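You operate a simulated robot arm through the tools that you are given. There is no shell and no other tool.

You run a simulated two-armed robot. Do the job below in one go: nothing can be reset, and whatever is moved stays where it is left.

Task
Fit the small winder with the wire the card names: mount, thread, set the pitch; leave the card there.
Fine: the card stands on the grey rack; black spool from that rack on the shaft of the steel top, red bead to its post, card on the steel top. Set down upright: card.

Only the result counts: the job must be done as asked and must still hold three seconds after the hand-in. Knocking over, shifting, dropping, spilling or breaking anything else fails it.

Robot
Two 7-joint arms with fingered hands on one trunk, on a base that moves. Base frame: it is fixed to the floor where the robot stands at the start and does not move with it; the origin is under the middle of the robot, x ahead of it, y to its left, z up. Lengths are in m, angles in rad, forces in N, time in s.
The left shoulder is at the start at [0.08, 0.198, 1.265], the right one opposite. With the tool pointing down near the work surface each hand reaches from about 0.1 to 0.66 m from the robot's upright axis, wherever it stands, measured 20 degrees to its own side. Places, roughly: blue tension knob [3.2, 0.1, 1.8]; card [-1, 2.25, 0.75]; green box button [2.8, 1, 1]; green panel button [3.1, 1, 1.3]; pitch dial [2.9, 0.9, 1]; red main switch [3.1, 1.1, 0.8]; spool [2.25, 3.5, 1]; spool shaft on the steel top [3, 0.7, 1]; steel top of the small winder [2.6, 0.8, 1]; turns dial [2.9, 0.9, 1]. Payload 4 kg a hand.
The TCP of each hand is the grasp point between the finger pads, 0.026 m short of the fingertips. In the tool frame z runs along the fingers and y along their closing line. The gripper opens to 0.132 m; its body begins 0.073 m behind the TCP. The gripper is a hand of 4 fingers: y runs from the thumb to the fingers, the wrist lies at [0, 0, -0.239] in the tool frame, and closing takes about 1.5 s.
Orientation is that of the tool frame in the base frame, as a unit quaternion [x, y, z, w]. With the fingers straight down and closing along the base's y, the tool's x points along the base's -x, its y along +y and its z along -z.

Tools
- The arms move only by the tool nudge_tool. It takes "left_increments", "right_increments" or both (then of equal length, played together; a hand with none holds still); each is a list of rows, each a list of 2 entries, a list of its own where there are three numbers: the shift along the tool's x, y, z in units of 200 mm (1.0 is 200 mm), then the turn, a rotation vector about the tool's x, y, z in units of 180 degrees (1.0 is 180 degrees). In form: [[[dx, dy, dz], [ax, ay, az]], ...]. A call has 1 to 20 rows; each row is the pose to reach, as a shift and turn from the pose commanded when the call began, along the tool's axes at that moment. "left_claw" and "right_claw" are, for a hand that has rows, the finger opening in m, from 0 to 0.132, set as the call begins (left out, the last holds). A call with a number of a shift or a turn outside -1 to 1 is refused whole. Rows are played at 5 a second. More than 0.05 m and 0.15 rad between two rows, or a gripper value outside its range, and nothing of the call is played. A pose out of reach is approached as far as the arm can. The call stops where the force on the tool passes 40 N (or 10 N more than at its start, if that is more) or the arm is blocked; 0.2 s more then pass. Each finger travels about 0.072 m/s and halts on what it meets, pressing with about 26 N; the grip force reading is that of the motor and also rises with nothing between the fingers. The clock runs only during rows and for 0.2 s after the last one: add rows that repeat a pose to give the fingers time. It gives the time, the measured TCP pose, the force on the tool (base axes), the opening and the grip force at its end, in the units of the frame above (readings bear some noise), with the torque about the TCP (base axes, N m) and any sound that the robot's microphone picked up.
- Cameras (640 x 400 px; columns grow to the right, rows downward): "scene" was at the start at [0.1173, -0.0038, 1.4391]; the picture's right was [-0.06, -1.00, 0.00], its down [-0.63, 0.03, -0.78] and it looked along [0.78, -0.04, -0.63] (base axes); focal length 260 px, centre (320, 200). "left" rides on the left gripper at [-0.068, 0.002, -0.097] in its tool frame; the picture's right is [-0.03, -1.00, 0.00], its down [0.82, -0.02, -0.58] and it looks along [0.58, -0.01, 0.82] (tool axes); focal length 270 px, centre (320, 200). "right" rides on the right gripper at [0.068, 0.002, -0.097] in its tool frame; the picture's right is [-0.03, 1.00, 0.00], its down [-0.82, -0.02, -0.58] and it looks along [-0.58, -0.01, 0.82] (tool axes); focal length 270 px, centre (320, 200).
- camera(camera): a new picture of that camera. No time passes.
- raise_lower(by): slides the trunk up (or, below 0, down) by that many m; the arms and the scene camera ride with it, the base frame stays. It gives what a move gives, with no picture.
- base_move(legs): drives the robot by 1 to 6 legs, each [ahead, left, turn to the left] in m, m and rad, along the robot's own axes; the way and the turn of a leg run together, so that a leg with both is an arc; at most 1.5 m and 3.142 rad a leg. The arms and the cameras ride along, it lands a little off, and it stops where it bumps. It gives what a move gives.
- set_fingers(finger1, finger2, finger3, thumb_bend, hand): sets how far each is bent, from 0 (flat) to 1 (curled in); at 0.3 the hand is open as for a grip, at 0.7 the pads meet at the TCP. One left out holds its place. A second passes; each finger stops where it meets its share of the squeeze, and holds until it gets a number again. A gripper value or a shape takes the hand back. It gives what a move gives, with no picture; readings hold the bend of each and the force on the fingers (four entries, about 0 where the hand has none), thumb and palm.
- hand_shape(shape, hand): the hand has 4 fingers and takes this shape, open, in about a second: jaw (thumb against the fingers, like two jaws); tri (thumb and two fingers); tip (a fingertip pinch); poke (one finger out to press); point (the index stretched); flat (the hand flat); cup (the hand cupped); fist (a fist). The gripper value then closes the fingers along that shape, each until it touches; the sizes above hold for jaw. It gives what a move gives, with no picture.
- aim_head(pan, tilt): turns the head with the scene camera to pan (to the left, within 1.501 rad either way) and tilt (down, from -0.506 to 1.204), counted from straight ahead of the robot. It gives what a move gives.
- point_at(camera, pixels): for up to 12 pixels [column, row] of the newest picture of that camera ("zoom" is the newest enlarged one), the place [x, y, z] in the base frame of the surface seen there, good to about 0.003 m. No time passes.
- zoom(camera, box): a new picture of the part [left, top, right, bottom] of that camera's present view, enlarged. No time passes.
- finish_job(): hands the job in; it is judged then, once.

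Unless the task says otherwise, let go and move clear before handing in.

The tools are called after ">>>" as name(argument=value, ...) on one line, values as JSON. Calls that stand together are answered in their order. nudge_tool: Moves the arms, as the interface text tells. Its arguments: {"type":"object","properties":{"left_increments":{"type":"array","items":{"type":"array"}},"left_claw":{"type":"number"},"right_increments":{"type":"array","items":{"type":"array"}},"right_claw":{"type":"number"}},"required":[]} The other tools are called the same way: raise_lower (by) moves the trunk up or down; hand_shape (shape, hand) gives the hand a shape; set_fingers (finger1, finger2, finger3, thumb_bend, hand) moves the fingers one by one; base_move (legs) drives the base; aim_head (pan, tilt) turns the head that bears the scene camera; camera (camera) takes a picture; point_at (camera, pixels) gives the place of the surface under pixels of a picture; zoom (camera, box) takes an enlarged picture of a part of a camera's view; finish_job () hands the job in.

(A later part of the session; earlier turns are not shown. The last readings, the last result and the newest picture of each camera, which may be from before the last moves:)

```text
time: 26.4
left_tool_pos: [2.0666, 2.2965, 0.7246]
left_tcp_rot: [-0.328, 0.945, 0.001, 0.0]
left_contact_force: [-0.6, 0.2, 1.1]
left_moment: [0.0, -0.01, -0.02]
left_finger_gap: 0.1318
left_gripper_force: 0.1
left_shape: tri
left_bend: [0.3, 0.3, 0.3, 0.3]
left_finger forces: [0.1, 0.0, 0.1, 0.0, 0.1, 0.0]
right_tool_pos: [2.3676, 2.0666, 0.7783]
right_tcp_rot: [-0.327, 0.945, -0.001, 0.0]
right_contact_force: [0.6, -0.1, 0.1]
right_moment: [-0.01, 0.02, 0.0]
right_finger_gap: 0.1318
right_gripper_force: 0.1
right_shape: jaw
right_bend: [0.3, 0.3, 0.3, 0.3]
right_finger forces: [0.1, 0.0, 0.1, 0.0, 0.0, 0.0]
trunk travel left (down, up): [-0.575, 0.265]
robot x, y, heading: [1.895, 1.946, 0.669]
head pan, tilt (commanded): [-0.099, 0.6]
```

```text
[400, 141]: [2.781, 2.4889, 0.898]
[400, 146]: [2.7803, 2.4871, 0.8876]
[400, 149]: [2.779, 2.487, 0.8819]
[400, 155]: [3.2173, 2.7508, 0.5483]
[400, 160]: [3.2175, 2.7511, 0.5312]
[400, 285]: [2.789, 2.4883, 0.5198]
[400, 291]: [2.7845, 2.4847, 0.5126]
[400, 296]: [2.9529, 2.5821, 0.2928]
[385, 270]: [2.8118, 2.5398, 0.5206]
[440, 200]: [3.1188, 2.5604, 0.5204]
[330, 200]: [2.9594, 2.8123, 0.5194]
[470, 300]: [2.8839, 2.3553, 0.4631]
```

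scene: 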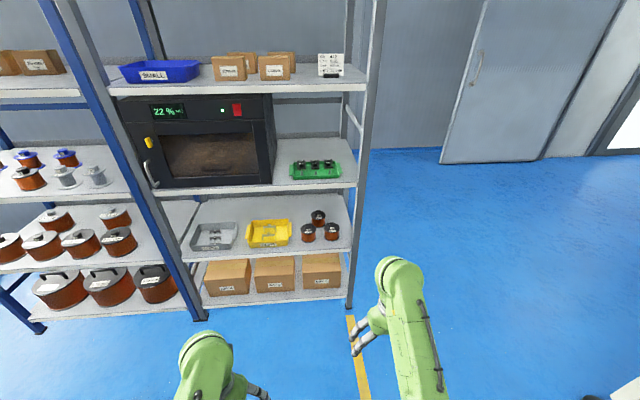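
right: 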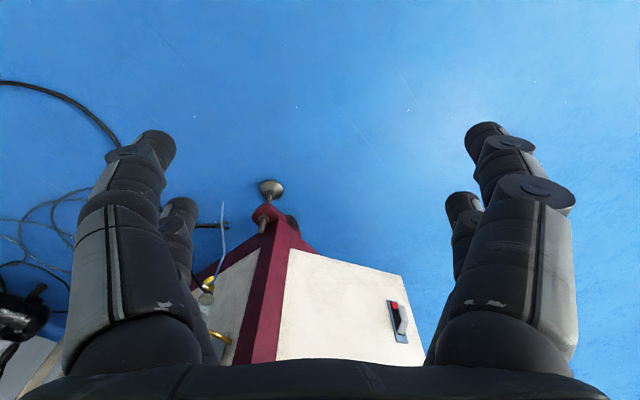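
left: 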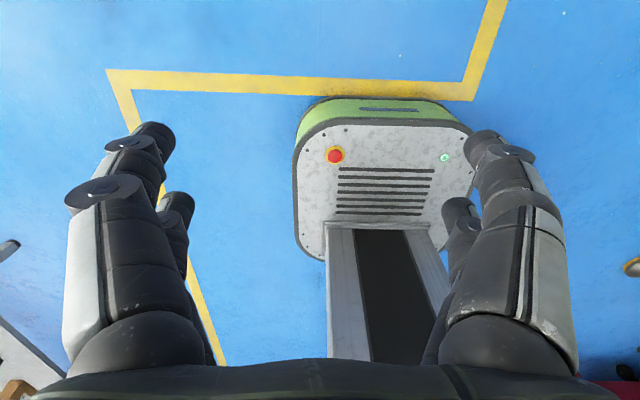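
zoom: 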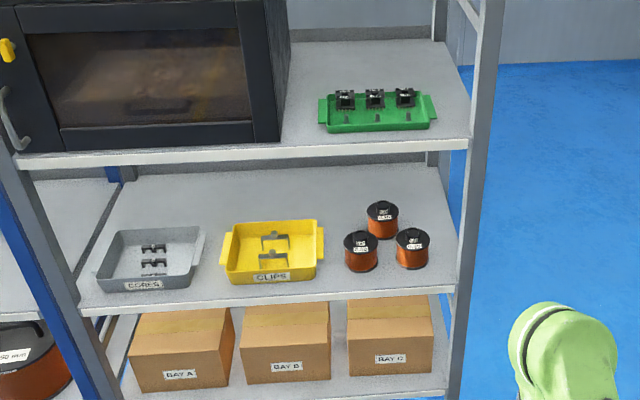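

The shelf surface is z=0.520 and the upper lip's underside about 0.878 at the front plane, so there is 0.358 m of room. I raise and tilt the left hand forward here in free space before driving in.

>>> nudge_tool(left_increments=[[[-0.06, 0.03, -0.125], [0, -0.0417, 0]], [[-0.12, 0.06, -0.25], [0, -0.0833, 0]], [[-0.18, 0.09, -0.375], [0, -0.125, 0]], [[-0.24, 0.12, -0.5], [0, -0.1667, 0]], [[-0.3, 0.15, -0.625], [0, -0.2083, 0]], [[-0.36, 0.18, -0.75], [0, -0.25, 0]], [[-0.42, 0.21, -0.875], [0, -0.2917, 0]], [[-0.48, 0.24, -1.0], [0, -0.3333, 0]]], left_claw=0.132)

>>> camera(camera="left")

>>> camera(camera="scene")

```text
time: 28.1
left_tool_pos: [2.1089, 2.3954, 0.9243]
left_tcp_rot: [-0.284, 0.817, 0.163, 0.474]
left_contact_force: [-0.5, 0.6, 0.6]
left_moment: [0.02, 0.0, 0.01]
left_finger_gap: 0.1321
left_gripper_force: 0.1
left_shape: tri
left_bend: [0.3, 0.3, 0.3, 0.3]
left_finger forces: [0.1, 0.1, 0.1, 0.0, 0.0, 0.0]
right_tool_pos: [2.3671, 2.0686, 0.7788]
right_tcp_rot: [-0.327, 0.945, -0.002, 0.001]
right_contact_force: [-0.3, -0.3, 0.6]
right_moment: [-0.01, 0.02, 0.05]
right_finger_gap: 0.1322
right_gripper_force: 0.1
right_shape: jaw
right_bend: [0.3, 0.3, 0.3, 0.3]
right_finger forces: [0.1, 0.0, 0.1, 0.0, 0.1, 0.0]
trunk travel left (down, up): [-0.575, 0.265]
robot x, y, heading: [1.8936, 1.95, 0.663]
head pan, tilt (commanded): [-0.099, 0.6]
```

```text
taken
```

left: 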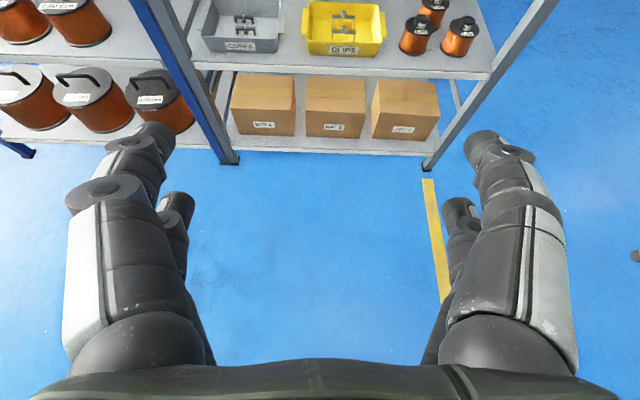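

```text
taken
```

scene: 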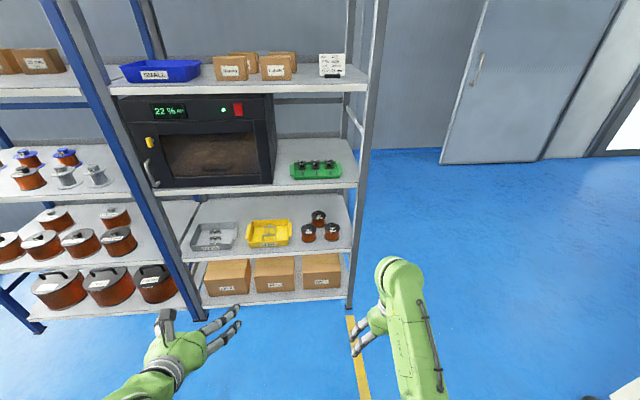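

The left hand is now tilted forward with clear view of the rack in its camera. I pull the right hand back and up a little, then drive nearer and sidestep right so the spools come in front of the left arm.

>>> nudge_tool(right_increments=[[[0.15, -0.05, -0.2], [0, 0, 0]], [[0.3, -0.1, -0.4], [0, 0, 0]], [[0.45, -0.15, -0.6], [0, 0, 0]], [[0.6, -0.2, -0.8], [0, 0, 0]]])

>>> base_move(legs=[[0.2, -0.33, 0]])

>>> raise_lower(by=-0.38)

>>> camera(camera="left")

>>> camera(camera="scene")

```text
refused: row 1 steps farther than a row can; nothing moved
```

```text
time: 30.6
left_tool_pos: [2.4649, 2.2548, 0.9257]
left_tcp_rot: [-0.284, 0.817, 0.163, 0.474]
left_contact_force: [0.0, 0.1, 0.1]
left_moment: [-0.05, 0.0, -0.02]
left_finger_gap: 0.1322
left_gripper_force: 0.1
left_shape: tri
left_bend: [0.3, 0.3, 0.3, 0.3]
left_finger forces: [0.0, 0.0, 0.0, 0.0, 0.1, 0.1]
right_tool_pos: [2.7229, 1.9284, 0.78]
right_tcp_rot: [-0.326, 0.945, -0.001, 0.002]
right_contact_force: [0.0, 0.0, 0.1]
right_moment: [-0.02, -0.03, -0.02]
right_finger_gap: 0.132
right_gripper_force: 0.1
right_shape: jaw
right_bend: [0.3, 0.3, 0.3, 0.3]
right_finger forces: [0.1, 0.1, 0.0, 0.0, 0.0, 0.0]
trunk travel left (down, up): [-0.575, 0.265]
robot x, y, heading: [2.2542, 1.8102, 0.67]
head pan, tilt (commanded): [-0.099, 0.6]
```

```text
time: 34.4
left_tool_pos: [2.4678, 2.2471, 0.858]
left_tcp_rot: [-0.283, 0.831, 0.151, 0.455]
left_contact_force: [-0.3, -0.3, -0.2]
left_moment: [-0.01, -0.02, 0.02]
left_finger_gap: 0.1317
left_gripper_force: 0.1
left_shape: tri
left_bend: [0.3, 0.3, 0.3, 0.3]
left_finger forces: [0.0, 0.0, 0.1, 0.0, 0.1, 0.1]
right_tool_pos: [2.7292, 1.9301, 0.725]
right_tcp_rot: [-0.327, 0.945, -0.002, -0.003]
right_contact_force: [-0.2, 0.3, -1.2]
right_moment: [0.01, 0.01, -0.01]
right_finger_gap: 0.1319
right_gripper_force: 0.1
right_shape: jaw
right_bend: [0.3, 0.3, 0.3, 0.3]
right_finger forces: [0.1, 0.0, 0.0, 0.0, 0.0, 0.0]
trunk travel left (down, up): [-0.524, 0.316]
robot x, y, heading: [2.257, 1.8116, 0.663]
head pan, tilt (commanded): [-0.099, 0.6]
stopped: the arm was blocked; the commanded pose is now the measured one
```

```text
taken
```

left: 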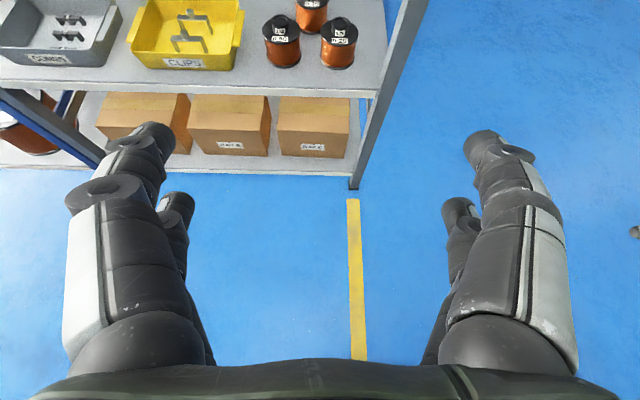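

```text
taken
```

scene: 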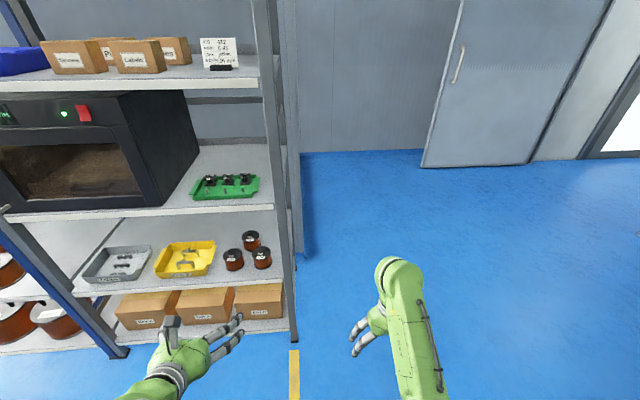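

The trunk stopped after 0.05 m because the left arm was blocked; I look down-left to see what it met.

>>> aim_head(pan=0.7, tilt=1.1)

>>> camera(camera="scene")

>>> aim_head(pan=-0.7, tilt=1.1)

>>> camera(camera="scene")

```text
time: 35.6
left_tool_pos: [2.4653, 2.247, 0.8563]
left_tcp_rot: [-0.284, 0.831, 0.151, 0.454]
left_contact_force: [0.2, 0.1, 0.3]
left_moment: [-0.01, 0.02, -0.03]
left_finger_gap: 0.1318
left_gripper_force: 0.1
left_shape: tri
left_bend: [0.3, 0.3, 0.3, 0.3]
left_finger forces: [0.0, 0.1, 0.0, 0.0, 0.1, 0.0]
right_tool_pos: [2.7272, 1.9318, 0.7245]
right_tcp_rot: [-0.326, 0.945, -0.001, -0.003]
right_contact_force: [0.1, -0.2, 0.5]
right_moment: [0.0, -0.03, 0.0]
right_finger_gap: 0.132
right_gripper_force: 0.1
right_shape: jaw
right_bend: [0.3, 0.3, 0.3, 0.3]
right_finger forces: [0.0, 0.0, 0.0, 0.2, 0.0, 0.0]
trunk travel left (down, up): [-0.524, 0.316]
robot x, y, heading: [2.2482, 1.8154, 0.662]
head pan, tilt (commanded): [0.7, 1.1]
```

```text
taken
```

scene: 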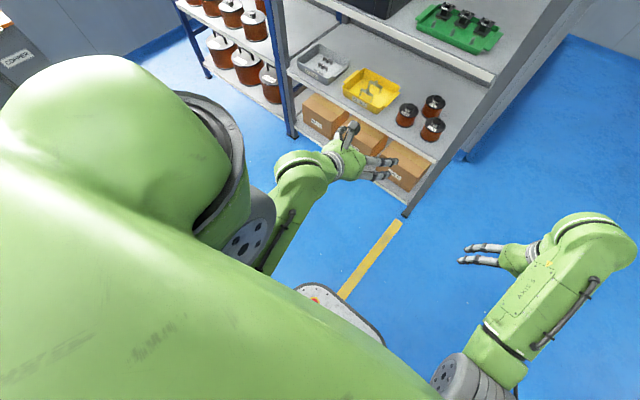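

```text
time: 37.1
left_tool_pos: [2.4658, 2.2471, 0.8552]
left_tcp_rot: [-0.284, 0.831, 0.151, 0.454]
left_contact_force: [0.5, -0.1, 0.4]
left_moment: [0.01, -0.01, 0.0]
left_finger_gap: 0.1318
left_gripper_force: 0.1
left_shape: tri
left_bend: [0.3, 0.3, 0.3, 0.3]
left_finger forces: [0.1, 0.1, 0.0, 0.1, 0.0, 0.0]
right_tool_pos: [2.728, 1.9301, 0.7244]
right_tcp_rot: [-0.326, 0.945, -0.002, -0.004]
right_contact_force: [-0.6, 0.1, -0.3]
right_moment: [-0.03, 0.0, 0.0]
right_finger_gap: 0.1319
right_gripper_force: 0.0
right_shape: jaw
right_bend: [0.3, 0.3, 0.3, 0.3]
right_finger forces: [0.1, 0.1, 0.0, 0.0, 0.0, 0.0]
trunk travel left (down, up): [-0.524, 0.316]
robot x, y, heading: [2.2506, 1.8128, 0.669]
head pan, tilt (commanded): [-0.7, 1.1]
```

```text
taken
```

scene: 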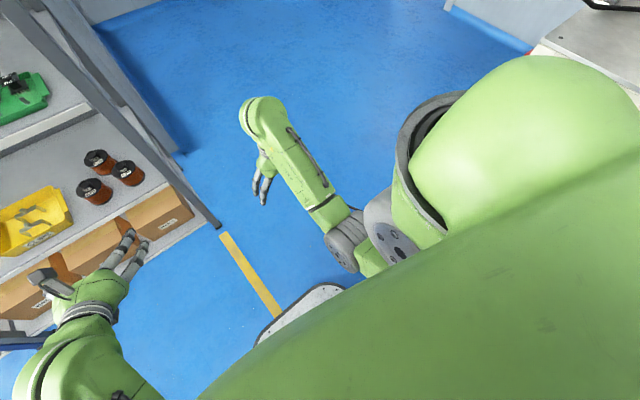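

Nothing of the rack is near the left hand, so the block may be the robot's own body; I look straight to the left to see the elbow.

>>> aim_head(pan=1.3, tilt=1.0)

>>> camera(camera="scene")

>>> camera(camera="right")

```text
time: 39.0
left_tool_pos: [2.4658, 2.2474, 0.8561]
left_tcp_rot: [-0.284, 0.831, 0.151, 0.455]
left_contact_force: [-0.1, 0.1, -0.2]
left_moment: [-0.03, -0.03, -0.02]
left_finger_gap: 0.1319
left_gripper_force: 0.0
left_shape: tri
left_bend: [0.3, 0.3, 0.3, 0.3]
left_finger forces: [0.1, 0.0, 0.0, 0.1, 0.0, 0.0]
right_tool_pos: [2.7276, 1.9321, 0.7243]
right_tcp_rot: [-0.327, 0.945, -0.002, -0.003]
right_contact_force: [-0.1, -0.8, -1.1]
right_moment: [0.02, -0.03, -0.01]
right_finger_gap: 0.1319
right_gripper_force: 0.1
right_shape: jaw
right_bend: [0.3, 0.3, 0.3, 0.3]
right_finger forces: [0.1, 0.0, 0.0, 0.0, 0.1, 0.1]
trunk travel left (down, up): [-0.524, 0.316]
robot x, y, heading: [2.2525, 1.8094, 0.663]
head pan, tilt (commanded): [1.3, 1.0]
```

```text
taken
```

scene: 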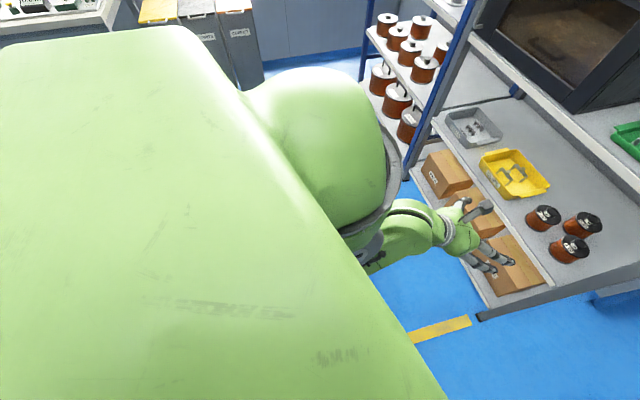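

```text
taken
```

right: 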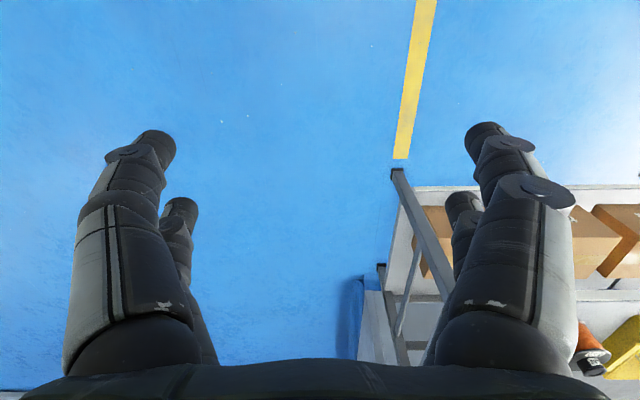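

The view shows no obvious obstacle under the left arm; I try lowering by a smaller amount to see whether it repeats.

>>> raise_lower(by=-0.1)

```text
time: 40.4
left_tool_pos: [2.4596, 2.2504, 0.755]
left_tcp_rot: [-0.286, 0.828, 0.15, 0.458]
left_contact_force: [-0.5, -0.5, 0.0]
left_moment: [0.04, -0.02, -0.01]
left_finger_gap: 0.1321
left_gripper_force: 0.0
left_shape: tri
left_bend: [0.3, 0.3, 0.3, 0.3]
left_finger forces: [0.0, 0.0, 0.0, 0.0, 0.0, 0.1]
right_tool_pos: [2.7226, 1.9329, 0.626]
right_tcp_rot: [-0.326, 0.945, -0.006, 0.001]
right_contact_force: [0.5, -0.3, 0.2]
right_moment: [-0.02, -0.03, 0.03]
right_finger_gap: 0.1322
right_gripper_force: 0.0
right_shape: jaw
right_bend: [0.3, 0.3, 0.3, 0.3]
right_finger forces: [0.0, 0.0, 0.1, 0.0, 0.0, 0.0]
trunk travel left (down, up): [-0.424, 0.416]
robot x, y, heading: [2.2543, 1.8061, 0.666]
head pan, tilt (commanded): [1.3, 1.0]
```

A 0.1 m step worked without blocking. I pull the right hand back and up with smaller rows, then lower in further small steps.

>>> nudge_tool(right_increments=[[[0.1, -0.03, -0.15], [0, 0, 0]], [[0.2, -0.06, -0.3], [0, 0, 0]], [[0.3, -0.09, -0.45], [0, 0, 0]], [[0.4, -0.12, -0.6], [0, 0, 0]], [[0.5, -0.15, -0.75], [0, 0, 0]]])

>>> raise_lower(by=-0.1)

>>> raise_lower(by=-0.1)

>>> aim_head(pan=0.1, tilt=0.6)

>>> camera(camera="scene")

>>> camera(camera="left")

```text
time: 41.8
left_tool_pos: [2.4944, 2.266, 0.7316]
left_tcp_rot: [-0.282, 0.843, 0.138, 0.436]
left_contact_force: [-0.8, 0.0, -0.4]
left_moment: [-0.04, 0.0, 0.02]
left_finger_gap: 0.1321
left_gripper_force: 0.1
left_shape: tri
left_bend: [0.3, 0.3, 0.3, 0.3]
left_finger forces: [0.0, 0.0, 0.0, 0.0, 0.0, 0.0]
right_tool_pos: [2.6857, 1.8656, 0.6874]
right_tcp_rot: [-0.328, 0.944, -0.007, 0.003]
right_contact_force: [0.6, -0.9, -1.0]
right_moment: [0.0, -0.03, 0.02]
right_finger_gap: 0.1317
right_gripper_force: 0.2
right_shape: jaw
right_bend: [0.3, 0.3, 0.3, 0.3]
right_finger forces: [0.0, 0.0, 0.0, 0.1, 0.0, 0.0]
right hand out of reach, approached as far as the arm can: row 3, 4, 5
trunk travel left (down, up): [-0.424, 0.416]
robot x, y, heading: [2.2473, 1.8127, 0.671]
head pan, tilt (commanded): [1.3, 1.0]
stopped in row 5 (right hand): the arm was blocked; the commanded pose is now the measured one
```

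```text
time: 43.1
left_tool_pos: [2.4928, 2.2678, 0.6327]
left_tcp_rot: [-0.285, 0.845, 0.137, 0.43]
left_contact_force: [-0.7, 0.8, 0.0]
left_moment: [0.01, 0.01, 0.0]
left_finger_gap: 0.1321
left_gripper_force: 0.0
left_shape: tri
left_bend: [0.3, 0.3, 0.3, 0.3]
left_finger forces: [0.0, 0.0, 0.0, 0.0, 0.1, 0.0]
right_tool_pos: [2.6774, 1.861, 0.5826]
right_tcp_rot: [-0.329, 0.944, -0.012, -0.015]
right_contact_force: [0.1, 1.5, 0.3]
right_moment: [0.0, 0.0, -0.01]
right_finger_gap: 0.1321
right_gripper_force: 0.0
right_shape: jaw
right_bend: [0.3, 0.3, 0.3, 0.3]
right_finger forces: [0.0, 0.0, 0.0, 0.0, 0.0, 0.1]
trunk travel left (down, up): [-0.324, 0.516]
robot x, y, heading: [2.253, 1.8144, 0.668]
head pan, tilt (commanded): [1.3, 1.0]
```

```text
time: 44.4
left_tool_pos: [2.4907, 2.2658, 0.5304]
left_tcp_rot: [-0.286, 0.848, 0.134, 0.426]
left_contact_force: [-0.3, 0.0, -0.2]
left_moment: [-0.02, 0.02, -0.03]
left_finger_gap: 0.1318
left_gripper_force: 0.0
left_shape: tri
left_bend: [0.3, 0.3, 0.3, 0.3]
left_finger forces: [0.1, 0.0, 0.0, 0.0, 0.0, 0.0]
right_tool_pos: [2.6728, 1.8562, 0.4798]
right_tcp_rot: [-0.329, 0.944, -0.016, -0.024]
right_contact_force: [-0.9, -0.1, 0.2]
right_moment: [-0.02, 0.02, 0.0]
right_finger_gap: 0.132
right_gripper_force: 0.1
right_shape: jaw
right_bend: [0.3, 0.3, 0.3, 0.3]
right_finger forces: [0.0, 0.0, 0.1, 0.1, 0.1, 0.0]
trunk travel left (down, up): [-0.224, 0.616]
robot x, y, heading: [2.2486, 1.8123, 0.661]
head pan, tilt (commanded): [1.3, 1.0]
```

```text
time: 45.8
left_tool_pos: [2.4918, 2.2642, 0.5284]
left_tcp_rot: [-0.287, 0.848, 0.134, 0.426]
left_contact_force: [-1.0, 0.1, -0.8]
left_moment: [0.01, 0.0, -0.04]
left_finger_gap: 0.1318
left_gripper_force: 0.1
left_shape: tri
left_bend: [0.3, 0.3, 0.3, 0.3]
left_finger forces: [0.0, 0.0, 0.1, 0.0, 0.0, 0.1]
right_tool_pos: [2.6748, 1.8585, 0.4819]
right_tcp_rot: [-0.329, 0.944, -0.015, -0.022]
right_contact_force: [0.3, 1.1, -0.6]
right_moment: [-0.01, 0.03, 0.0]
right_finger_gap: 0.1317
right_gripper_force: 0.0
right_shape: jaw
right_bend: [0.3, 0.3, 0.3, 0.3]
right_finger forces: [0.0, 0.0, 0.0, 0.1, 0.0, 0.0]
trunk travel left (down, up): [-0.224, 0.616]
robot x, y, heading: [2.2508, 1.8097, 0.667]
head pan, tilt (commanded): [0.099, 0.6]
```

```text
taken
```

scene: 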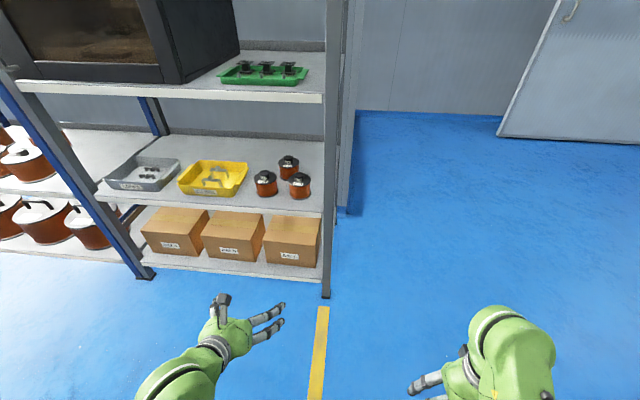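

```text
taken
```

left: 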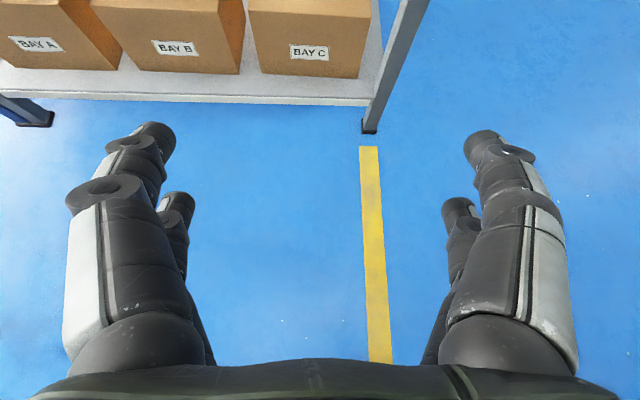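

Lowering in small steps worked; the left hand now points 37° below horizontal at (2.49,2.26,0.53). I lift it to about z 0.66, level it slightly, and check.

>>> nudge_tool(left_increments=[[[-0.168, 0.018, -0.049], [0, -0.01, 0]], [[-0.336, 0.036, -0.097], [0, -0.02, 0]], [[-0.503, 0.054, -0.146], [0, -0.03, 0]], [[-0.671, 0.072, -0.194], [0, -0.04, 0]], [[-0.671, 0.072, -0.194], [0, -0.04, 0]]])

```text
time: 47.2
left_tool_pos: [2.5336, 2.2885, 0.6503]
left_tcp_rot: [-0.258, 0.83, 0.133, 0.476]
left_contact_force: [-0.4, -0.1, -0.4]
left_moment: [0.01, 0.02, 0.02]
left_finger_gap: 0.1321
left_gripper_force: 0.0
left_shape: tri
left_bend: [0.3, 0.3, 0.3, 0.3]
left_finger forces: [0.0, 0.1, 0.1, 0.1, 0.0, 0.0]
right_tool_pos: [2.674, 1.8575, 0.4807]
right_tcp_rot: [-0.329, 0.944, -0.015, -0.022]
right_contact_force: [-0.3, 0.6, -0.4]
right_moment: [-0.04, 0.02, -0.05]
right_finger_gap: 0.1321
right_gripper_force: 0.1
right_shape: jaw
right_bend: [0.3, 0.3, 0.3, 0.3]
right_finger forces: [0.0, 0.0, 0.0, 0.0, 0.0, 0.1]
trunk travel left (down, up): [-0.224, 0.616]
robot x, y, heading: [2.2528, 1.8109, 0.669]
head pan, tilt (commanded): [0.099, 0.6]
stopped in row 5 (left hand): the arm was blocked; the commanded pose is now the measured one
```

The move got blocked short to the left because the arm is folded too close to the body; I extend it forward a bit and turn the hand back square with the rack.

>>> nudge_tool(left_increments=[[[-0.06, 0.01, 0.085], [-0.004, 0, -0.002]], [[-0.12, 0.05, 0.15], [-0.01, 0, -0.006]], [[-0.18, 0.09, 0.2], [-0.016, 0, -0.01]], [[-0.242, 0.133, 0.253], [-0.0234, -0.0007, -0.0139]], [[-0.242, 0.133, 0.253], [-0.0234, -0.0007, -0.0139]]])

```text
time: 48.6
left_tool_pos: [2.575, 2.3506, 0.6672]
left_tcp_rot: [-0.293, 0.817, 0.155, 0.472]
left_contact_force: [0.3, 0.0, -0.5]
left_moment: [-0.04, 0.03, 0.01]
left_finger_gap: 0.1321
left_gripper_force: 0.1
left_shape: tri
left_bend: [0.3, 0.3, 0.3, 0.3]
left_finger forces: [0.0, 0.1, 0.0, 0.1, 0.1, 0.0]
right_tool_pos: [2.6727, 1.8565, 0.4755]
right_tcp_rot: [-0.329, 0.944, -0.016, -0.026]
right_contact_force: [0.4, -0.5, 0.6]
right_moment: [0.01, -0.02, 0.02]
right_finger_gap: 0.1321
right_gripper_force: 0.0
right_shape: jaw
right_bend: [0.3, 0.3, 0.3, 0.3]
right_finger forces: [0.0, 0.0, 0.0, 0.0, 0.0, 0.1]
trunk travel left (down, up): [-0.224, 0.616]
robot x, y, heading: [2.2515, 1.8088, 0.665]
head pan, tilt (commanded): [0.099, 0.6]
stopped in row 5 (left hand): the arm was blocked; the commanded pose is now the measured one
```

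The pose was reached, yet a block was flagged again; I extend another 0.06 m forward to get the elbow away from the body and see if it clears.

>>> nudge_tool(left_increments=[[[-0.05, 0, 0.08], [0, 0, 0]], [[-0.1, 0, 0.16], [0, 0, 0]], [[-0.15, 0, 0.26], [0, 0, 0]], [[-0.15, 0, 0.26], [0, 0, 0]]])

>>> aim_head(pan=0.6, tilt=0.9)

>>> camera(camera="scene")

```text
time: 49.8
left_tool_pos: [2.621, 2.3887, 0.6629]
left_tcp_rot: [-0.294, 0.817, 0.156, 0.471]
left_contact_force: [-0.6, -0.4, 0.1]
left_moment: [-0.01, -0.01, -0.01]
left_finger_gap: 0.1322
left_gripper_force: 0.1
left_shape: tri
left_bend: [0.3, 0.3, 0.3, 0.3]
left_finger forces: [0.1, 0.0, 0.0, 0.1, 0.0, 0.1]
right_tool_pos: [2.672, 1.8565, 0.4734]
right_tcp_rot: [-0.329, 0.944, -0.016, -0.026]
right_contact_force: [0.3, 0.6, -0.1]
right_moment: [-0.01, 0.0, 0.0]
right_finger_gap: 0.1318
right_gripper_force: 0.0
right_shape: jaw
right_bend: [0.3, 0.3, 0.3, 0.3]
right_finger forces: [0.0, 0.0, 0.0, 0.1, 0.0, 0.0]
trunk travel left (down, up): [-0.224, 0.616]
robot x, y, heading: [2.2556, 1.813, 0.664]
head pan, tilt (commanded): [0.099, 0.6]
stopped in row 4 (left hand): the arm was blocked; the commanded pose is now the measured one
```

```text
time: 50.8
left_tool_pos: [2.6211, 2.3869, 0.6635]
left_tcp_rot: [-0.294, 0.817, 0.156, 0.471]
left_contact_force: [-0.9, -0.8, -0.2]
left_moment: [0.01, -0.01, -0.03]
left_finger_gap: 0.1319
left_gripper_force: 0.1
left_shape: tri
left_bend: [0.3, 0.3, 0.3, 0.3]
left_finger forces: [0.0, 0.1, 0.1, 0.0, 0.1, 0.0]
right_tool_pos: [2.6726, 1.856, 0.4742]
right_tcp_rot: [-0.329, 0.944, -0.015, -0.025]
right_contact_force: [0.1, 0.5, -0.1]
right_moment: [-0.03, -0.02, -0.02]
right_finger_gap: 0.1319
right_gripper_force: 0.1
right_shape: jaw
right_bend: [0.3, 0.3, 0.3, 0.3]
right_finger forces: [0.0, 0.1, 0.0, 0.0, 0.0, 0.1]
trunk travel left (down, up): [-0.224, 0.616]
robot x, y, heading: [2.248, 1.8098, 0.667]
head pan, tilt (commanded): [0.6, 0.901]
```

```text
taken
```

scene: 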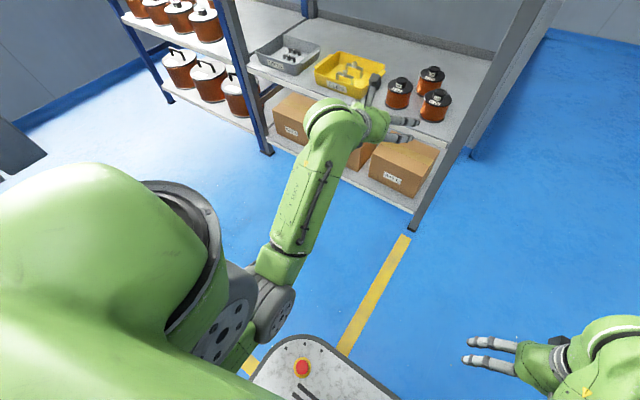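

The picture shows the forearm from elbow (275,290) to wrist (335,115); I measure these to see what touches.

>>> point_at(camera="scene", pixels=[[270, 260], [272, 310], [290, 235], [325, 130], [345, 110], [235, 355], [285, 340], [370, 92], [410, 122], [398, 138], [200, 250], [250, 330]])

```text
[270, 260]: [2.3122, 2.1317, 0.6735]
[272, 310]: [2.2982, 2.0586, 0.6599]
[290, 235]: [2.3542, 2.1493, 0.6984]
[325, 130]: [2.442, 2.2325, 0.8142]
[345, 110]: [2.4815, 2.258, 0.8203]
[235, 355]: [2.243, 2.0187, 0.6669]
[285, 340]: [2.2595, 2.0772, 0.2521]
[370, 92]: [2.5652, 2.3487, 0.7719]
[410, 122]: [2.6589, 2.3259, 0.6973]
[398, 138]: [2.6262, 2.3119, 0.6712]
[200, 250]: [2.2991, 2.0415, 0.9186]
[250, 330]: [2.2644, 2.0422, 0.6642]
```

The elbow is at z≈0.6, well above the base plate, so nothing external is touched. I raise the hand 2 cm for clearance over the front spools, then drive ahead 0.28 m so the hand enters above them.

>>> nudge_tool(left_increments=[[[-0.043, 0, -0.025], [0, 0, 0]], [[-0.087, 0, -0.05], [0, 0, 0]]])

>>> base_move(legs=[[0.2, 0, 0]])

>>> camera(camera="left")

>>> camera(camera="scene")

```text
time: 51.5
left_tool_pos: [2.6206, 2.3878, 0.683]
left_tcp_rot: [-0.294, 0.817, 0.156, 0.471]
left_contact_force: [0.3, -0.2, -0.8]
left_moment: [0.01, 0.03, -0.02]
left_finger_gap: 0.132
left_gripper_force: 0.1
left_shape: tri
left_bend: [0.3, 0.3, 0.3, 0.3]
left_finger forces: [0.1, 0.1, 0.0, 0.0, 0.1, 0.1]
right_tool_pos: [2.6726, 1.8561, 0.4717]
right_tcp_rot: [-0.329, 0.944, -0.015, -0.027]
right_contact_force: [0.2, -0.3, -0.2]
right_moment: [0.04, 0.0, -0.03]
right_finger_gap: 0.132
right_gripper_force: 0.1
right_shape: jaw
right_bend: [0.3, 0.3, 0.3, 0.3]
right_finger forces: [0.0, 0.0, 0.1, 0.0, 0.1, 0.0]
trunk travel left (down, up): [-0.224, 0.616]
robot x, y, heading: [2.2516, 1.8113, 0.665]
head pan, tilt (commanded): [0.6, 0.901]
stopped in row 2 (left hand): the arm was blocked; the commanded pose is now the measured one
```

```text
time: 53.2
left_tool_pos: [2.7793, 2.5125, 0.6828]
left_tcp_rot: [-0.294, 0.817, 0.157, 0.471]
left_contact_force: [-0.1, 0.5, 0.2]
left_moment: [0.0, 0.0, -0.04]
left_finger_gap: 0.132
left_gripper_force: 0.0
left_shape: tri
left_bend: [0.3, 0.3, 0.3, 0.3]
left_finger forces: [0.0, 0.0, 0.0, 0.0, 0.0, 0.0]
right_tool_pos: [2.8328, 1.982, 0.4734]
right_tcp_rot: [-0.329, 0.944, -0.015, -0.025]
right_contact_force: [-0.5, 0.4, -0.1]
right_moment: [0.0, 0.0, 0.0]
right_finger_gap: 0.1317
right_gripper_force: 0.0
right_shape: jaw
right_bend: [0.3, 0.3, 0.3, 0.3]
right_finger forces: [0.0, 0.0, 0.1, 0.1, 0.0, 0.0]
trunk travel left (down, up): [-0.224, 0.616]
robot x, y, heading: [2.4109, 1.9335, 0.668]
head pan, tilt (commanded): [0.6, 0.901]
```

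```text
taken
```

left: 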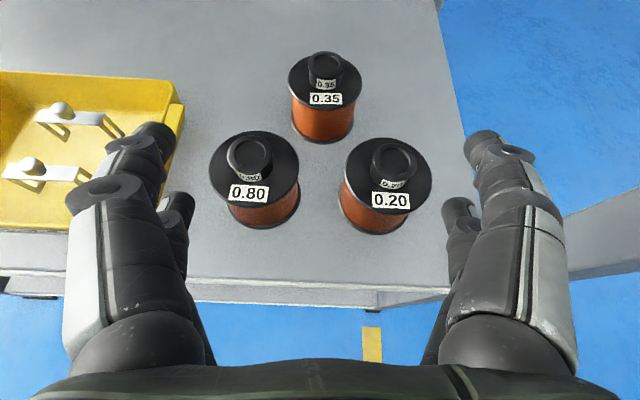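

```text
taken
```

scene: 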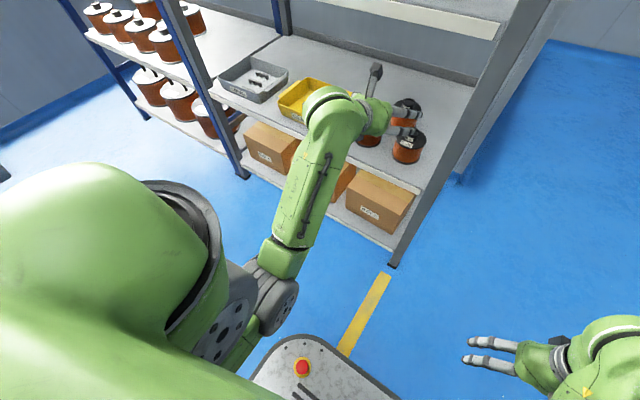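

The left camera now shows the 0.35 spool centred ahead (325,95) beyond the two front ones. I measure the spools precisely from this view.

>>> point_at(camera="left", pixels=[[291, 85], [361, 85], [325, 58], [310, 68], [343, 68], [325, 106], [325, 140], [254, 152], [391, 156], [213, 165], [430, 175], [326, 180]])

>>> zoom(camera="left", box=[190, 30, 450, 240])

```text
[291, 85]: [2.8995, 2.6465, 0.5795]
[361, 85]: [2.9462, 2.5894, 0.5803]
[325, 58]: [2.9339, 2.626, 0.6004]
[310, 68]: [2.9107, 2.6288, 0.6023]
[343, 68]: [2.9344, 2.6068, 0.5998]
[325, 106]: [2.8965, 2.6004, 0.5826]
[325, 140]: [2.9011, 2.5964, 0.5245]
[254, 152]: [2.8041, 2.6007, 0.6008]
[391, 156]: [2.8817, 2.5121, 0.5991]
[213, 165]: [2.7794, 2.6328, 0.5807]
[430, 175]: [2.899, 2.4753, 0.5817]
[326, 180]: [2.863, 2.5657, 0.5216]
```

```text
1.90 times, centred on (320, 135) of left
```

zoom: 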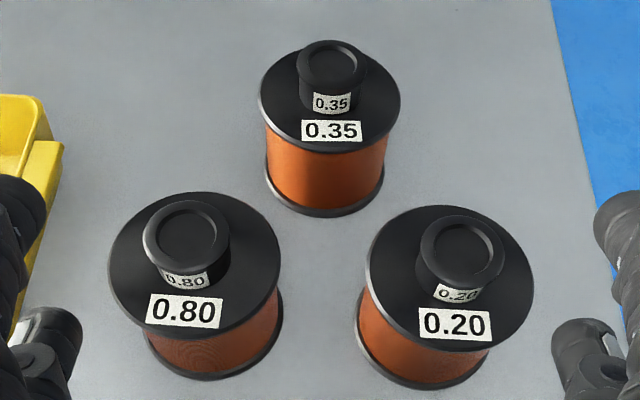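

The 0.35 spool's centre is (2.923,2.618) with flange top 0.581 and hub top 0.601; nothing red is attached to it. I check the palm's size from this camera before choosing the tilt.

>>> camera(camera="left")

>>> point_at(camera="left", pixels=[[320, 370], [320, 392], [140, 340], [500, 340], [120, 250], [520, 250], [170, 240], [460, 240], [60, 385], [580, 385], [200, 360], [205, 330]])

```text
taken
```

left: 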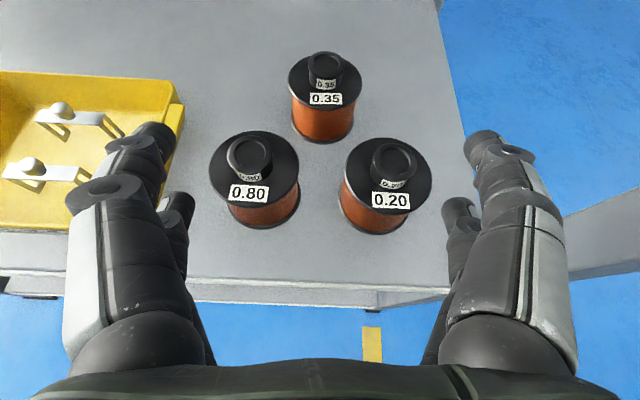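

```text
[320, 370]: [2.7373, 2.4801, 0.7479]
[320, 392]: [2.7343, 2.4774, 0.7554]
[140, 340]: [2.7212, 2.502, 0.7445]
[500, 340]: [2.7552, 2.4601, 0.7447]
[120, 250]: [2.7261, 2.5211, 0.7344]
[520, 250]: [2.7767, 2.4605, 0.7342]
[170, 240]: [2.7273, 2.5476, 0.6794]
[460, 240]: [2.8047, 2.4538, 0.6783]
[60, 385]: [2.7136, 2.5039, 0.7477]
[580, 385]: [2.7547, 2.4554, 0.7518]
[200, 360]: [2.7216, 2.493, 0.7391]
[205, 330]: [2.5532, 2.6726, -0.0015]
```

The palm is about ±0.035 m, so a 55° tilt at TCP z 0.57 clears the front spools by ~2 cm. I drive 0.08 m further ahead with the hand held above them.

>>> base_move(legs=[[0.08, 0, 0]])

>>> camera(camera="left")

>>> point_at(camera="left", pixels=[[325, 150], [325, 180], [290, 160], [360, 160]])

```text
time: 54.2
left_tool_pos: [2.8432, 2.5633, 0.6815]
left_tcp_rot: [-0.294, 0.817, 0.157, 0.47]
left_contact_force: [-0.8, 0.8, 0.1]
left_moment: [-0.01, 0.0, -0.04]
left_finger_gap: 0.132
left_gripper_force: 0.0
left_shape: tri
left_bend: [0.3, 0.3, 0.3, 0.3]
left_finger forces: [0.0, 0.0, 0.1, 0.1, 0.0, 0.0]
right_tool_pos: [2.8945, 2.0303, 0.4724]
right_tcp_rot: [-0.329, 0.944, -0.015, -0.026]
right_contact_force: [-0.4, -0.2, 0.5]
right_moment: [0.02, 0.02, -0.03]
right_finger_gap: 0.1318
right_gripper_force: 0.0
right_shape: jaw
right_bend: [0.3, 0.3, 0.3, 0.3]
right_finger forces: [0.0, 0.1, 0.0, 0.0, 0.0, 0.1]
trunk travel left (down, up): [-0.224, 0.616]
robot x, y, heading: [2.4723, 1.9878, 0.668]
head pan, tilt (commanded): [0.6, 0.901]
```

```text
taken
```

left: 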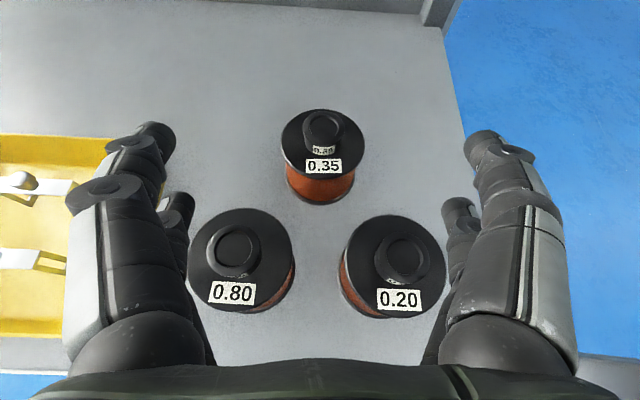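

```text
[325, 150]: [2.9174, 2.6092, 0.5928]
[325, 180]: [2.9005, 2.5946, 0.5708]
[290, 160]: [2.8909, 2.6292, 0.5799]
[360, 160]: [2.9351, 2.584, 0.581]
```

The hand is at u≈3.817 with the spool just ahead; I narrow the opening to 0.10 m and move in over the spool, starting to steepen the hand as it descends to z 0.62.

>>> nudge_tool(left_increments=[[[-0.067, -0.017, 0.213], [0, 0, 0]], [[-0.134, -0.035, 0.426], [0, 0, 0]], [[-0.045, -0.033, 0.478], [0, 0.033, 0]], [[0.0455, -0.03, 0.531], [0, 0.0667, 0]]], left_claw=0.1)

>>> camera(camera="left")

>>> camera(camera="scene")

```text
time: 55.4
left_tool_pos: [2.9163, 2.6115, 0.6186]
left_tcp_rot: [-0.309, 0.862, 0.125, 0.382]
left_contact_force: [-0.7, 0.0, -0.6]
left_moment: [-0.02, -0.02, 0.01]
left_finger_gap: 0.1004
left_gripper_force: 0.0
left_shape: tri
left_bend: [0.63, 0.63, 0.63, 0.5]
left_finger forces: [0.0, 0.0, 0.0, 0.0, 0.0, 0.0]
right_tool_pos: [2.8937, 2.0299, 0.4704]
right_tcp_rot: [-0.328, 0.944, -0.013, -0.027]
right_contact_force: [1.1, -0.7, 0.4]
right_moment: [-0.01, 0.04, 0.03]
right_finger_gap: 0.1315
right_gripper_force: 0.2
right_shape: jaw
right_bend: [0.3, 0.3, 0.3, 0.3]
right_finger forces: [0.0, 0.0, 0.0, 0.0, 0.0, 0.0]
trunk travel left (down, up): [-0.224, 0.616]
robot x, y, heading: [2.4732, 1.983, 0.67]
head pan, tilt (commanded): [0.6, 0.901]
stopped in row 4 (left hand): the arm was blocked; the commanded pose is now the measured one
```

```text
taken
```

left: 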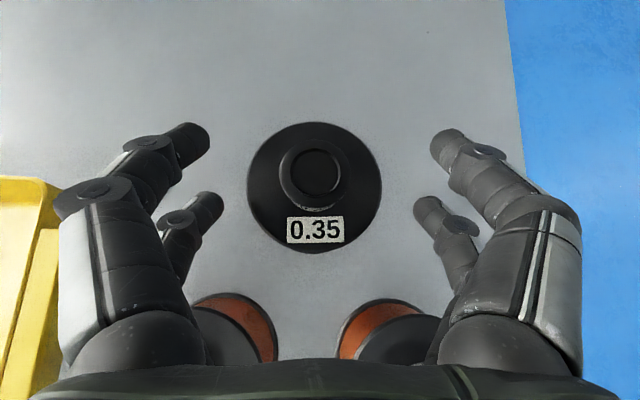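

```text
taken
```

scene: 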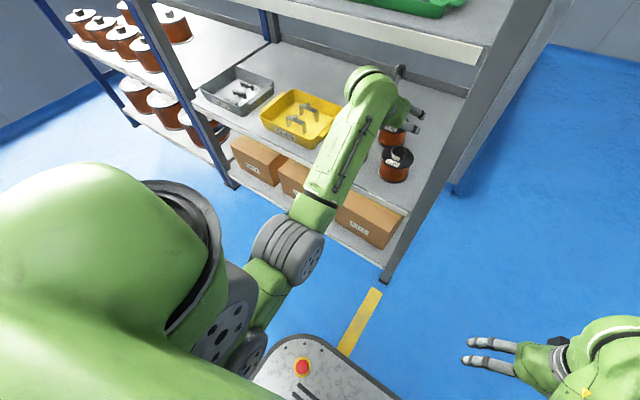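

The hand is centred over the 0.35 spool (314,180), but the "tri" shape maps the opening differently (bends 0.63/0.5). I switch back to "jaw", whose sizes are known, and look.

>>> hand_shape(shape="jaw", hand="left")

>>> camera(camera="left")

```text
time: 56.3
left_tool_pos: [2.9159, 2.61, 0.6183]
left_tcp_rot: [-0.308, 0.862, 0.126, 0.382]
left_contact_force: [0.2, -0.2, -0.7]
left_moment: [0.03, -0.02, -0.01]
left_finger_gap: 0.1321
left_gripper_force: 0.1
left_shape: jaw
left_bend: [0.3, 0.3, 0.3, 0.3]
left_finger forces: [0.0, 0.0, 0.1, 0.0, 0.0, 0.0]
right_tool_pos: [2.8937, 2.0295, 0.4708]
right_tcp_rot: [-0.329, 0.944, -0.014, -0.026]
right_contact_force: [-0.7, -0.6, -0.1]
right_moment: [0.02, -0.06, 0.0]
right_finger_gap: 0.1319
right_gripper_force: 0.1
right_shape: jaw
right_bend: [0.3, 0.3, 0.3, 0.3]
right_finger forces: [0.0, 0.0, 0.1, 0.0, 0.1, 0.0]
trunk travel left (down, up): [-0.224, 0.616]
robot x, y, heading: [2.4749, 1.9885, 0.666]
head pan, tilt (commanded): [0.6, 0.901]
```

```text
taken
```

left: 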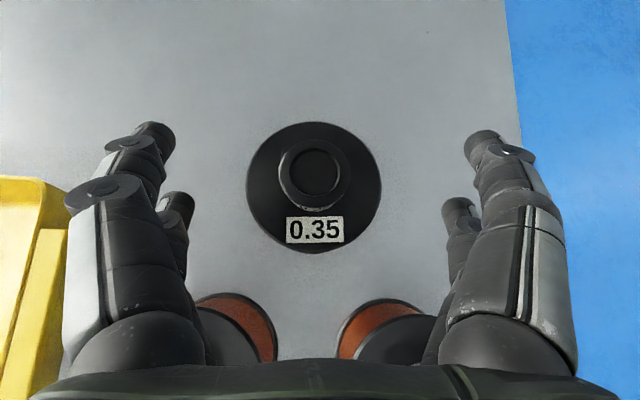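

The jaw is open at 0.132 and the digits straddle the spool. I descend to z 0.57 while steepening to 55°.

>>> nudge_tool(left_increments=[[[0.059, 0.005, 0.054], [0, 0.023, 0]], [[0.118, 0.01, 0.108], [0, 0.046, 0]], [[0.177, 0.014, 0.162], [0, 0.069, 0]]])

>>> camera(camera="left")

>>> zoom(camera="scene", box=[310, 60, 470, 200])

```text
time: 57.3
left_tool_pos: [2.915, 2.6124, 0.5698]
left_tcp_rot: [-0.319, 0.899, 0.091, 0.286]
left_contact_force: [-0.3, 0.7, -0.1]
left_moment: [0.0, -0.01, -0.03]
left_finger_gap: 0.1318
left_gripper_force: 0.1
left_shape: jaw
left_bend: [0.3, 0.3, 0.3, 0.3]
left_finger forces: [0.1, 0.1, 0.0, 0.0, 0.1, 0.1]
right_tool_pos: [2.8944, 2.0298, 0.4687]
right_tcp_rot: [-0.329, 0.944, -0.014, -0.027]
right_contact_force: [0.4, 0.2, -0.7]
right_moment: [-0.02, 0.02, -0.04]
right_finger_gap: 0.1317
right_gripper_force: 0.0
right_shape: jaw
right_bend: [0.3, 0.3, 0.3, 0.3]
right_finger forces: [0.0, 0.1, 0.0, 0.1, 0.0, 0.0]
trunk travel left (down, up): [-0.224, 0.616]
robot x, y, heading: [2.4745, 1.9865, 0.666]
head pan, tilt (commanded): [0.6, 0.901]
stopped in row 3 (left hand): the arm was blocked; the commanded pose is now the measured one
```

```text
taken
```

left: 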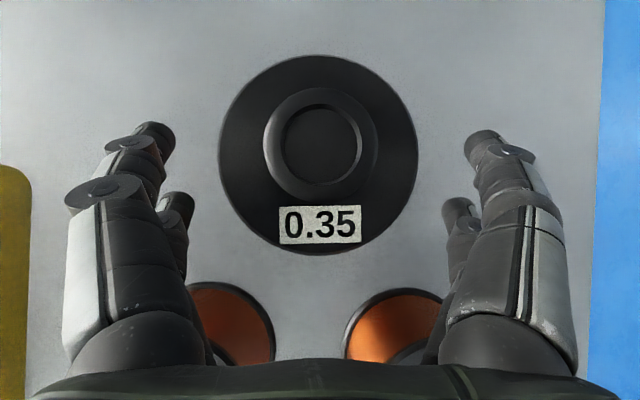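

```text
2.86 times, centred on (390, 130) of scene
```

zoom: 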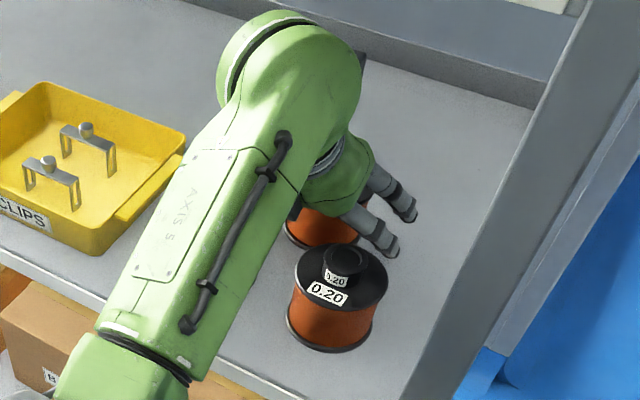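

The digits straddle the spool's flange (218-418 px) evenly, with TCP 1 cm short of its axis as planned. I close the fingers.

>>> nudge_tool(left_increments=[[[0, 0, 0], [0, 0, 0]], [[0, 0, 0], [0, 0, 0]], [[0, 0, 0], [0, 0, 0]], [[0, 0, 0], [0, 0, 0]], [[0, 0, 0], [0, 0, 0]], [[0, 0, 0], [0, 0, 0]]], left_claw=0.04)

>>> camera(camera="left")

```text
time: 58.9
left_tool_pos: [2.9163, 2.6099, 0.5679]
left_tcp_rot: [-0.32, 0.899, 0.092, 0.286]
left_contact_force: [0.9, -1.4, 0.6]
left_moment: [-0.09, 0.16, -0.03]
left_finger_gap: 0.0666
left_gripper_force: 25.8
left_shape: jaw
left_bend: [0.72, 0.73, 0.73, 0.7]
left_finger forces: [25.0, 21.9, 20.7, 0.0, 24.4, 0.0]
right_tool_pos: [2.8943, 2.0301, 0.4686]
right_tcp_rot: [-0.329, 0.944, -0.014, -0.027]
right_contact_force: [0.0, 0.2, -0.1]
right_moment: [0.03, 0.02, 0.01]
right_finger_gap: 0.132
right_gripper_force: 0.1
right_shape: jaw
right_bend: [0.3, 0.3, 0.3, 0.3]
right_finger forces: [0.1, 0.1, 0.0, 0.0, 0.0, 0.0]
trunk travel left (down, up): [-0.224, 0.616]
robot x, y, heading: [2.4718, 1.9841, 0.666]
head pan, tilt (commanded): [0.6, 0.901]
stopped in row 6 (left hand): the arm was blocked; the commanded pose is now the measured one
```

```text
taken
```

left: 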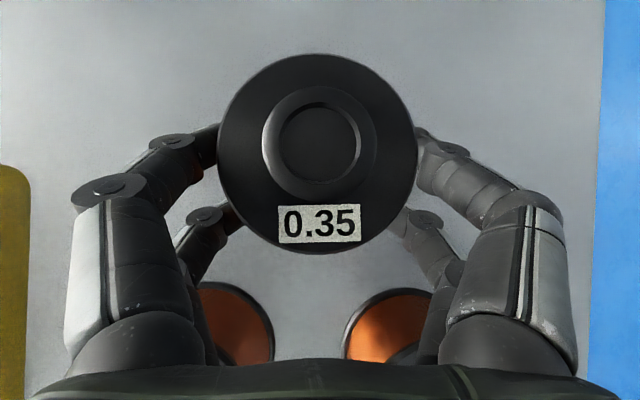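

All four digits grip at 20–25 N with a 0.067 m gap on the copper under the flange. I lift 3 cm straight up and check.

>>> nudge_tool(left_increments=[[[-0.043, 0, -0.061], [0, 0, 0]], [[-0.086, 0, -0.123], [0, 0, 0]]])

>>> camera(camera="left")

```text
time: 59.7
left_tool_pos: [2.9161, 2.6098, 0.5973]
left_tcp_rot: [-0.32, 0.9, 0.091, 0.283]
left_contact_force: [-0.3, 0.1, -5.2]
left_moment: [-0.08, 0.09, -0.01]
left_finger_gap: 0.0667
left_gripper_force: 26.1
left_shape: jaw
left_bend: [0.72, 0.73, 0.73, 0.7]
left_finger forces: [24.6, 21.6, 20.3, 0.1, 24.2, 0.0]
right_tool_pos: [2.8948, 2.0294, 0.469]
right_tcp_rot: [-0.329, 0.944, -0.013, -0.027]
right_contact_force: [-0.3, -0.2, 0.9]
right_moment: [-0.02, -0.01, 0.0]
right_finger_gap: 0.1319
right_gripper_force: 0.0
right_shape: jaw
right_bend: [0.3, 0.3, 0.3, 0.3]
right_finger forces: [0.0, 0.0, 0.0, 0.0, 0.0, 0.0]
trunk travel left (down, up): [-0.224, 0.616]
robot x, y, heading: [2.4752, 1.987, 0.67]
head pan, tilt (commanded): [0.6, 0.901]
stopped in row 2 (left hand): the arm was blocked; the commanded pose is now the measured one
```

```text
taken
```

left: 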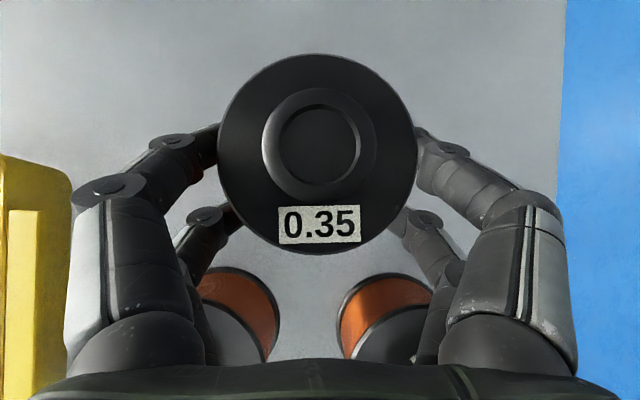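

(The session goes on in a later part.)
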